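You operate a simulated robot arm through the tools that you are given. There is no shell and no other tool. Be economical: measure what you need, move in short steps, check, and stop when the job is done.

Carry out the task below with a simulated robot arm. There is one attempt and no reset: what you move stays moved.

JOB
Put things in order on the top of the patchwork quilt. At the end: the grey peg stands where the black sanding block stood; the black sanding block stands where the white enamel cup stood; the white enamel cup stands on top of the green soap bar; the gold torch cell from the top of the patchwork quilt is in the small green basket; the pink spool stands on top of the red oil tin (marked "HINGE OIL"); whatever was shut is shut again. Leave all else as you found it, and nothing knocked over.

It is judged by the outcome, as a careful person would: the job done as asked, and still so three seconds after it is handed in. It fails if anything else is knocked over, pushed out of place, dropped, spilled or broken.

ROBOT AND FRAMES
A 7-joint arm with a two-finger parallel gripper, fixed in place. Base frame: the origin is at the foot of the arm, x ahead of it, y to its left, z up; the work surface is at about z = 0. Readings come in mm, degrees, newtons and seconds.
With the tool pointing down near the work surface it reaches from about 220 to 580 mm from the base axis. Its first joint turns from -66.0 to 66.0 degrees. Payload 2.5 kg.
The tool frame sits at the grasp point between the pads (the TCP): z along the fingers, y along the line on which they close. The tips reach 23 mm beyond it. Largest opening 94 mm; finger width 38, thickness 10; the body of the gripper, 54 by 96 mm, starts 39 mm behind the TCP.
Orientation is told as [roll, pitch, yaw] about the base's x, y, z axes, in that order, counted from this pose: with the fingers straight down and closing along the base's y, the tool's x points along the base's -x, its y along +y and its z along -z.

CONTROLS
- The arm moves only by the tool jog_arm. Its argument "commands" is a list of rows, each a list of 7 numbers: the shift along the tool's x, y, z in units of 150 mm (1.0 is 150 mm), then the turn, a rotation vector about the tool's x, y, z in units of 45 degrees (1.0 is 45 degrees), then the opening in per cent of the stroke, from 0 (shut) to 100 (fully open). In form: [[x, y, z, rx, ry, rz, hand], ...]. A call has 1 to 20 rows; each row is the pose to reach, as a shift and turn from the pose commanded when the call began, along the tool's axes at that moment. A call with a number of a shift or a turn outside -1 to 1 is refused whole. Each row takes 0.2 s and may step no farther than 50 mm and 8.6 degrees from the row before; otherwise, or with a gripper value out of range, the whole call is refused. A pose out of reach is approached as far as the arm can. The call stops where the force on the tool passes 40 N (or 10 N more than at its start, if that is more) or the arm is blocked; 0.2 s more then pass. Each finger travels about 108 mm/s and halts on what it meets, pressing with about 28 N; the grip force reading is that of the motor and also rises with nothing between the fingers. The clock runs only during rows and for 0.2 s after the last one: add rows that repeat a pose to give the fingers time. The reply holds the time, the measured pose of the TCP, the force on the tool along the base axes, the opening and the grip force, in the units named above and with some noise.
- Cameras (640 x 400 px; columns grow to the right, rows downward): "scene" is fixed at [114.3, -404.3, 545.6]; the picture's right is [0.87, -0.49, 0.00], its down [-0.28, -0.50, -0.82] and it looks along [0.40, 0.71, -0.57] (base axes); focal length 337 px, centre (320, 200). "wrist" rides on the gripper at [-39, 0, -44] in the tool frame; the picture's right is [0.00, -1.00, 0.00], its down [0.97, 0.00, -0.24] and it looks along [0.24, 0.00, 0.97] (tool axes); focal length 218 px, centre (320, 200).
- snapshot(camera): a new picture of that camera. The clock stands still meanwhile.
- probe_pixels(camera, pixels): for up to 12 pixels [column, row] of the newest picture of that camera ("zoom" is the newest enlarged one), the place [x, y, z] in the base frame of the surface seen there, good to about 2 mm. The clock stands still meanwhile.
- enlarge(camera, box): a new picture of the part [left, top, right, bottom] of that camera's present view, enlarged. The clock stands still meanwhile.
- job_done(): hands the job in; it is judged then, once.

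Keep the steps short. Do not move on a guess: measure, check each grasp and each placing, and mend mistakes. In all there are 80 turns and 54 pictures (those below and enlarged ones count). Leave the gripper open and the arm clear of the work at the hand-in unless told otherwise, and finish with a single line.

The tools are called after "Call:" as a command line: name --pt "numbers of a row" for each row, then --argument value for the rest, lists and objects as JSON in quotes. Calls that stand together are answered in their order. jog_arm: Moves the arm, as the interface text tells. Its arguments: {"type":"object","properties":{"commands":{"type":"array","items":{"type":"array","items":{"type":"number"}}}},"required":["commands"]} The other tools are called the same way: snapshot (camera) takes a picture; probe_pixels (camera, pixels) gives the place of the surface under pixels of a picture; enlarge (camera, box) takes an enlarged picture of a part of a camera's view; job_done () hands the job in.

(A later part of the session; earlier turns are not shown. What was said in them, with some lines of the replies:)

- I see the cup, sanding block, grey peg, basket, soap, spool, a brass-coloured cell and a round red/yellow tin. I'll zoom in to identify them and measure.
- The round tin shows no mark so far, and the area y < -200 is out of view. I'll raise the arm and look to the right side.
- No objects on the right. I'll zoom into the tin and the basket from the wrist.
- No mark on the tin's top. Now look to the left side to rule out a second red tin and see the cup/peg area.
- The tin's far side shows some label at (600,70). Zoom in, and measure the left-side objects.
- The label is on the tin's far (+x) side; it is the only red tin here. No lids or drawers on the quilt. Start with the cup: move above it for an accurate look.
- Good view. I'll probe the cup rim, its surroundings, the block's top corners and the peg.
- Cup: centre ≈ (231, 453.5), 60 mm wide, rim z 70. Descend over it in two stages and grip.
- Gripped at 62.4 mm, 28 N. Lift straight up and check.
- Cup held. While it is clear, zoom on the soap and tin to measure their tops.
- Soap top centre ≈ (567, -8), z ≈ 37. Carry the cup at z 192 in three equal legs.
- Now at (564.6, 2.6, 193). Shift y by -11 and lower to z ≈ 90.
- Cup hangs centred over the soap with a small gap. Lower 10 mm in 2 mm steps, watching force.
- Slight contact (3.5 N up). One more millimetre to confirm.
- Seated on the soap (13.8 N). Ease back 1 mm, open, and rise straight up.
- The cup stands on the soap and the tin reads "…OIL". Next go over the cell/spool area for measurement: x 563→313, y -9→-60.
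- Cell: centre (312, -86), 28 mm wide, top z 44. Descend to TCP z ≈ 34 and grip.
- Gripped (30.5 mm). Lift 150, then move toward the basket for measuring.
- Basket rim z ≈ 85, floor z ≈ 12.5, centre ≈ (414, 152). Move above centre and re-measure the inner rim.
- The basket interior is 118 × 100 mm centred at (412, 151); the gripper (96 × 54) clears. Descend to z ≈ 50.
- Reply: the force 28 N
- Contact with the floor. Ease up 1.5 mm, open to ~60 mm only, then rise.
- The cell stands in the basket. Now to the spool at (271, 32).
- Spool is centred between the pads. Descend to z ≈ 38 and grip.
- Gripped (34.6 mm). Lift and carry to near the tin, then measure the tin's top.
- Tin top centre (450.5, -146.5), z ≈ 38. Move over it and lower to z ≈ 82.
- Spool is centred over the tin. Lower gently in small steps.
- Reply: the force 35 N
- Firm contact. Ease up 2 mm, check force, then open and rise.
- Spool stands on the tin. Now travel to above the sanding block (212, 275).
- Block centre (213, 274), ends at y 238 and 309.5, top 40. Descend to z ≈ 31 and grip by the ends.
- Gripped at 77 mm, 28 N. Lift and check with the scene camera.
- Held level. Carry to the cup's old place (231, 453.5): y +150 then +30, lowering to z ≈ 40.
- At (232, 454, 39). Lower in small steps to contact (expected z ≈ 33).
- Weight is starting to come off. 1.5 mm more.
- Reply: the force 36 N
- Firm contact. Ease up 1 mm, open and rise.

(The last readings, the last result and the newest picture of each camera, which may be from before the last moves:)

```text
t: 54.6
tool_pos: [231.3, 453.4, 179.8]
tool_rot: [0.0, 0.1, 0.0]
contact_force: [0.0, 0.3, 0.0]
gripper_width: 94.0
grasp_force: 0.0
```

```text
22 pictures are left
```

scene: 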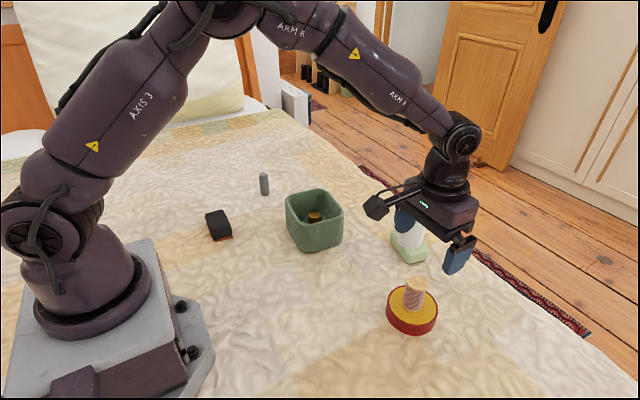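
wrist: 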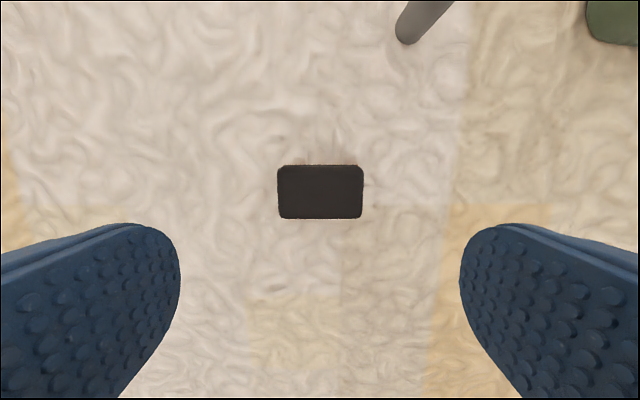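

Call:
probe_pixels --camera "wrist" --pixels '[[280, 190], [362, 190], [320, 168], [320, 216]]'

Call:
jog_arm --pt "-0.25 -0.15 0 0 0 0 100" --pt "-0.5 -0.3 0 0 0 0 100" --pt "-0.75 -0.45 0 0 0 0 100" --pt "-0.92 -0.54 0 0 0 0 100" --pt "-0.92 -0.54 0 0 0 0 100"

Call:
snapshot --camera "wrist"

```text
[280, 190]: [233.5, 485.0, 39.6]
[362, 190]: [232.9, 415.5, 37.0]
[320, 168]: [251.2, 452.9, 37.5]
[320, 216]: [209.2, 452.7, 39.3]
```

```text
t: 55.8
tool_pos: [368.8, 373.5, 181.0]
tool_rot: [-0.1, 0.0, 0.0]
contact_force: [-0.5, 0.2, -0.8]
gripper_width: 94.0
grasp_force: 0.1
```

```text
21 pictures are left
```

wrist: 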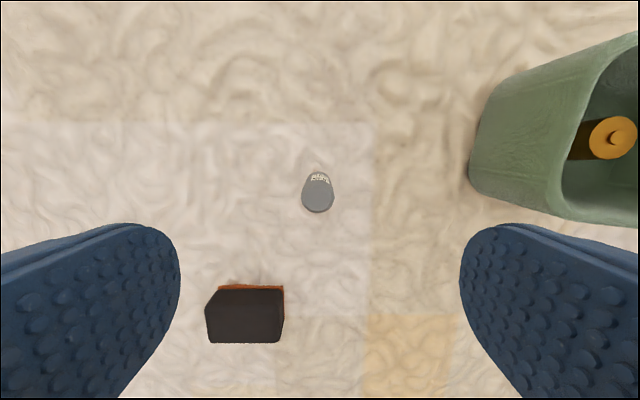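

The block sits at (231, 451), correct. Now measure the peg.

Call:
probe_pixels --camera "wrist" --pixels '[[305, 194], [331, 194], [318, 183], [318, 209], [318, 196], [290, 190], [350, 190], [318, 175]]'

Call:
enlarge --camera "wrist" --box '[278, 165, 358, 215]'

```text
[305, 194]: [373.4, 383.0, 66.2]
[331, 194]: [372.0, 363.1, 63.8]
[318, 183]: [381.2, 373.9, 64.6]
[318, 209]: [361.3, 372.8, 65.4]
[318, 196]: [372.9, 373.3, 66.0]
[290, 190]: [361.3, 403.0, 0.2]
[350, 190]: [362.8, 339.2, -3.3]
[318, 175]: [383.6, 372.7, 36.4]
```

```text
8.00 times, centred on (318, 190) of wrist
```

zoom: 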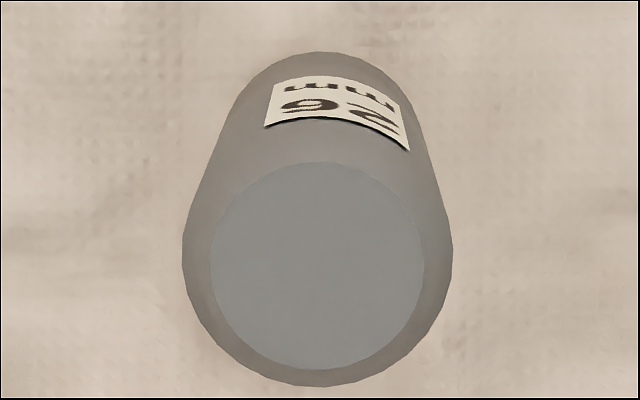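

Peg centre (372, 373), ~25 mm wide, top z 66. Descend to z ≈ 38 and grip.

Call:
jog_arm --pt "-0.02 0 0.3 0 0 0 100" --pt "-0.02 0 0.6 0 0 0 100" --pt "-0.02 0 0.8 0 0 0 100" --pt "-0.02 0 0.95 0 0 0 100" --pt "-0.02 0 0.95 0 0 0 100"

Call:
jog_arm --pt "0 0 0 0 0 0 60" --pt "0 0 0 0 0 0 15" --pt "0 0 0 0 0 0 15" --pt "0 0 0 0 0 0 15"

Call:
jog_arm --pt "0 0 -0.1 0 0 0 15" --pt "0 0 -0.4 0 0 0 15" --pt "0 0 -0.6 0 0 0 15" --pt "0 0 -0.6 0 0 0 15"

Call:
snapshot --camera "scene"

```text
t: 57.0
tool_pos: [371.7, 372.1, 38.9]
tool_rot: [0.0, 0.0, 0.0]
contact_force: [0.7, -0.2, -0.3]
gripper_width: 94.1
grasp_force: 0.1
```

```text
t: 58.0
tool_pos: [371.4, 372.8, 38.5]
tool_rot: [0.0, 0.1, 0.0]
contact_force: [-0.4, 0.3, 0.5]
gripper_width: 24.9
grasp_force: 27.6
```

```text
t: 59.0
tool_pos: [370.8, 372.1, 127.8]
tool_rot: [0.0, -0.1, 0.0]
contact_force: [0.2, 0.0, -1.0]
gripper_width: 25.0
grasp_force: 28.4
```

```text
19 pictures are left
```

scene: 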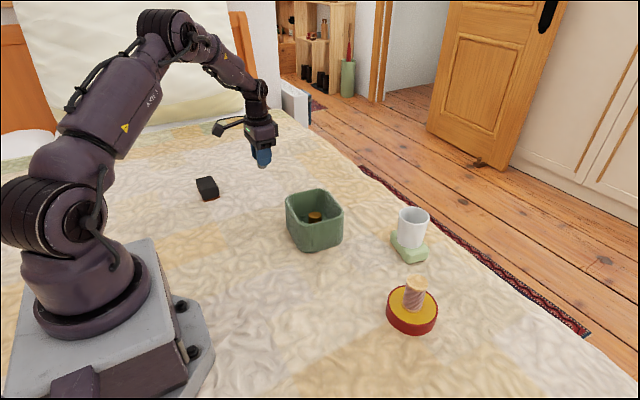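

Peg held; everything else intact. Carry to (213, 274) and lower to z ≈ 47.

Call:
jog_arm --pt "0.25 -0.16 0 0 0 0 15" --pt "0.5 -0.32 0 0 0 0 15" --pt "0.75 -0.5 0 0 0 0 15" --pt "1 -0.657 0 0 0 0 15" --pt "1 -0.657 0 0 0 0 15"

Call:
jog_arm --pt "0.053 0 0.15 0 0 0 15" --pt "0.053 0 0.4 0 0 0 15" --pt "0.053 0 0.54 0 0 0 15" --pt "0.053 0 0.54 0 0 0 15"

Call:
jog_arm --pt "0 0 0.015 0 0 0 15" --pt "0 0 0.03 0 0 0 15" --pt "0 0 0.04 0 0 0 15" --pt "0 0 0.04 0 0 0 15"

```text
t: 60.2
tool_pos: [221.9, 273.2, 128.3]
tool_rot: [0.0, 0.0, -0.2]
contact_force: [0.7, -0.6, -0.5]
gripper_width: 25.0
grasp_force: 28.6
```

```text
t: 61.2
tool_pos: [214.0, 274.4, 47.3]
tool_rot: [0.0, -0.1, 0.0]
contact_force: [-0.2, 0.8, -0.2]
gripper_width: 25.3
grasp_force: 28.1
```

```text
t: 62.2
tool_pos: [214.7, 273.9, 41.0]
tool_rot: [0.0, 0.0, -0.1]
contact_force: [0.3, -0.2, 0.4]
gripper_width: 25.2
grasp_force: 28.5
```

No contact yet at z 41. Continue down 2.5 mm in small steps.

Call:
jog_arm --pt "0 0 0.006 0 0 0 15" --pt "0 0 0.012 0 0 0 15" --pt "0 0 0.016 0 0 0 15" --pt "0 0 0.016 0 0 0 15"

```text
t: 63.2
tool_pos: [214.3, 273.9, 38.2]
tool_rot: [0.0, 0.0, 0.1]
contact_force: [-0.9, 0.5, 0.2]
gripper_width: 25.0
grasp_force: 27.9
```

Call:
jog_arm --pt "0 0 0.006 0 0 0 15" --pt "0 0 0.012 0 0 0 15" --pt "0 0 0.012 0 0 0 15"

```text
t: 64.0
tool_pos: [214.1, 274.1, 36.8]
tool_rot: [0.0, -0.1, -0.1]
contact_force: [-3.7, -4.1, 26.9]
gripper_width: 25.3
grasp_force: 27.7
```

Contact (27 N). Ease up 1 mm, check, open slowly.

Call:
jog_arm --pt "0 0 -0.006 0 0 0 15" --pt "0 0 -0.006 0 0 0 15"

Call:
jog_arm --pt "0 0 0 0 0 0 35" --pt "0 0 0 0 0 0 60" --pt "0 0 0 0 0 0 100" --pt "0 0 0 0 0 0 100"

Call:
jog_arm --pt "0 0 -0.15 0 0 0 100" --pt "0 0 -0.45 0 0 0 100" --pt "0 0 -0.75 0 0 0 100" --pt "0 0 -1 0 0 0 100" --pt "0 0 -1 0 0 0 100"

Call:
snapshot --camera "wrist"

Call:
snapshot --camera "scene"

```text
t: 64.6
tool_pos: [214.3, 274.2, 36.9]
tool_rot: [0.1, -0.2, 0.0]
contact_force: [1.1, 2.9, 9.5]
gripper_width: 25.2
grasp_force: 27.9
```

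```text
t: 65.6
tool_pos: [214.6, 273.3, 38.1]
tool_rot: [0.0, 0.0, -0.1]
contact_force: [-0.2, -0.1, 0.3]
gripper_width: 94.2
grasp_force: 0.1
```

```text
t: 66.8
tool_pos: [214.7, 274.4, 187.6]
tool_rot: [-0.1, 0.0, -0.1]
contact_force: [0.3, -0.3, -0.2]
gripper_width: 93.7
grasp_force: 0.1
```

```text
18 pictures are left
```

wrist: 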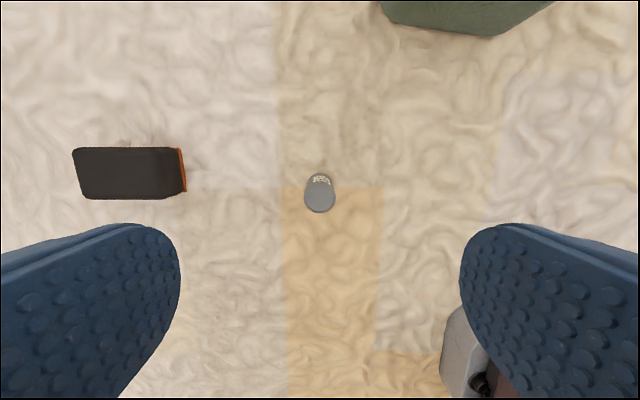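

```text
17 pictures are left
```

scene: 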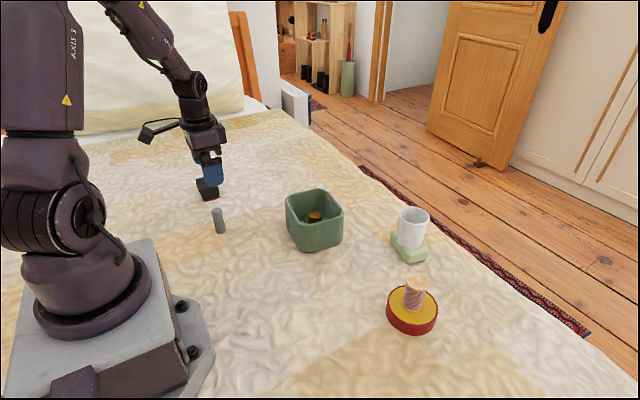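

All placed. A last zoom on the peg and block to confirm they stand upright, and lift the arm further clear.

Call:
jog_arm --pt "0 0 -0.3 0 0 0 100" --pt "-0.3 0 -0.5 0 0 0 100" --pt "-0.6 0 -0.5 0 0 0 100" --pt "-0.6 0 -0.5 0 0 0 100"

Call:
enlarge --camera "scene" --box '[170, 150, 330, 250]'

Call:
enlarge --camera "scene" --box '[340, 190, 500, 340]'

```text
refused: row 2 steps farther than a row can; nothing moved
```

```text
4.00 times, centred on (250, 200) of scene
```

zoom: 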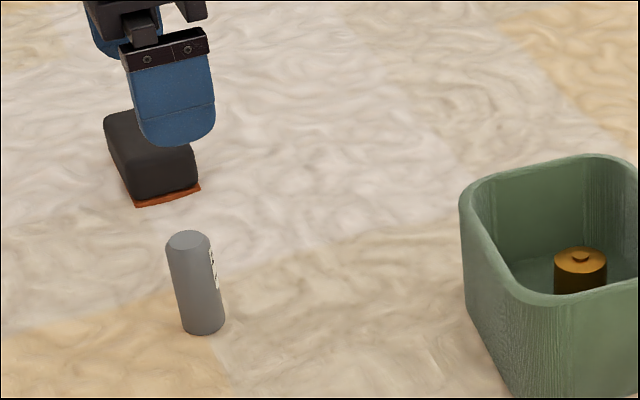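

```text
2.67 times, centred on (420, 265) of scene
```

zoom: 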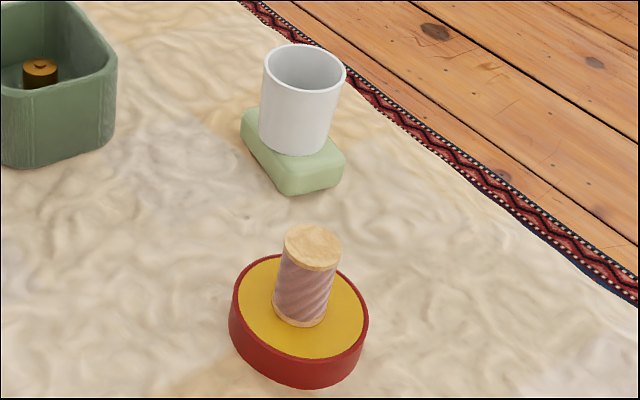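

Everything stands upright. That row was too long, so I'll raise the arm with shorter steps.

Call:
jog_arm --pt "0 0 -0.25 0 0 0 100" --pt "0 0 -0.5 0 0 0 100" --pt "0 0 -0.5 0 0 0 100"

```text
t: 67.6
tool_pos: [214.3, 272.0, 262.9]
tool_rot: [-0.1, 0.1, 0.0]
contact_force: [0.1, -0.4, 0.1]
gripper_width: 93.8
grasp_force: 0.1
```

The arm is clear and the gripper open; handing in.

Call:
job_done

```text
The job is handed in.
```

Job handed in: the peg, sanding block, cup, torch cell and spool all stand where asked, nothing was knocked over, and I found nothing on the quilt that needed shutting.
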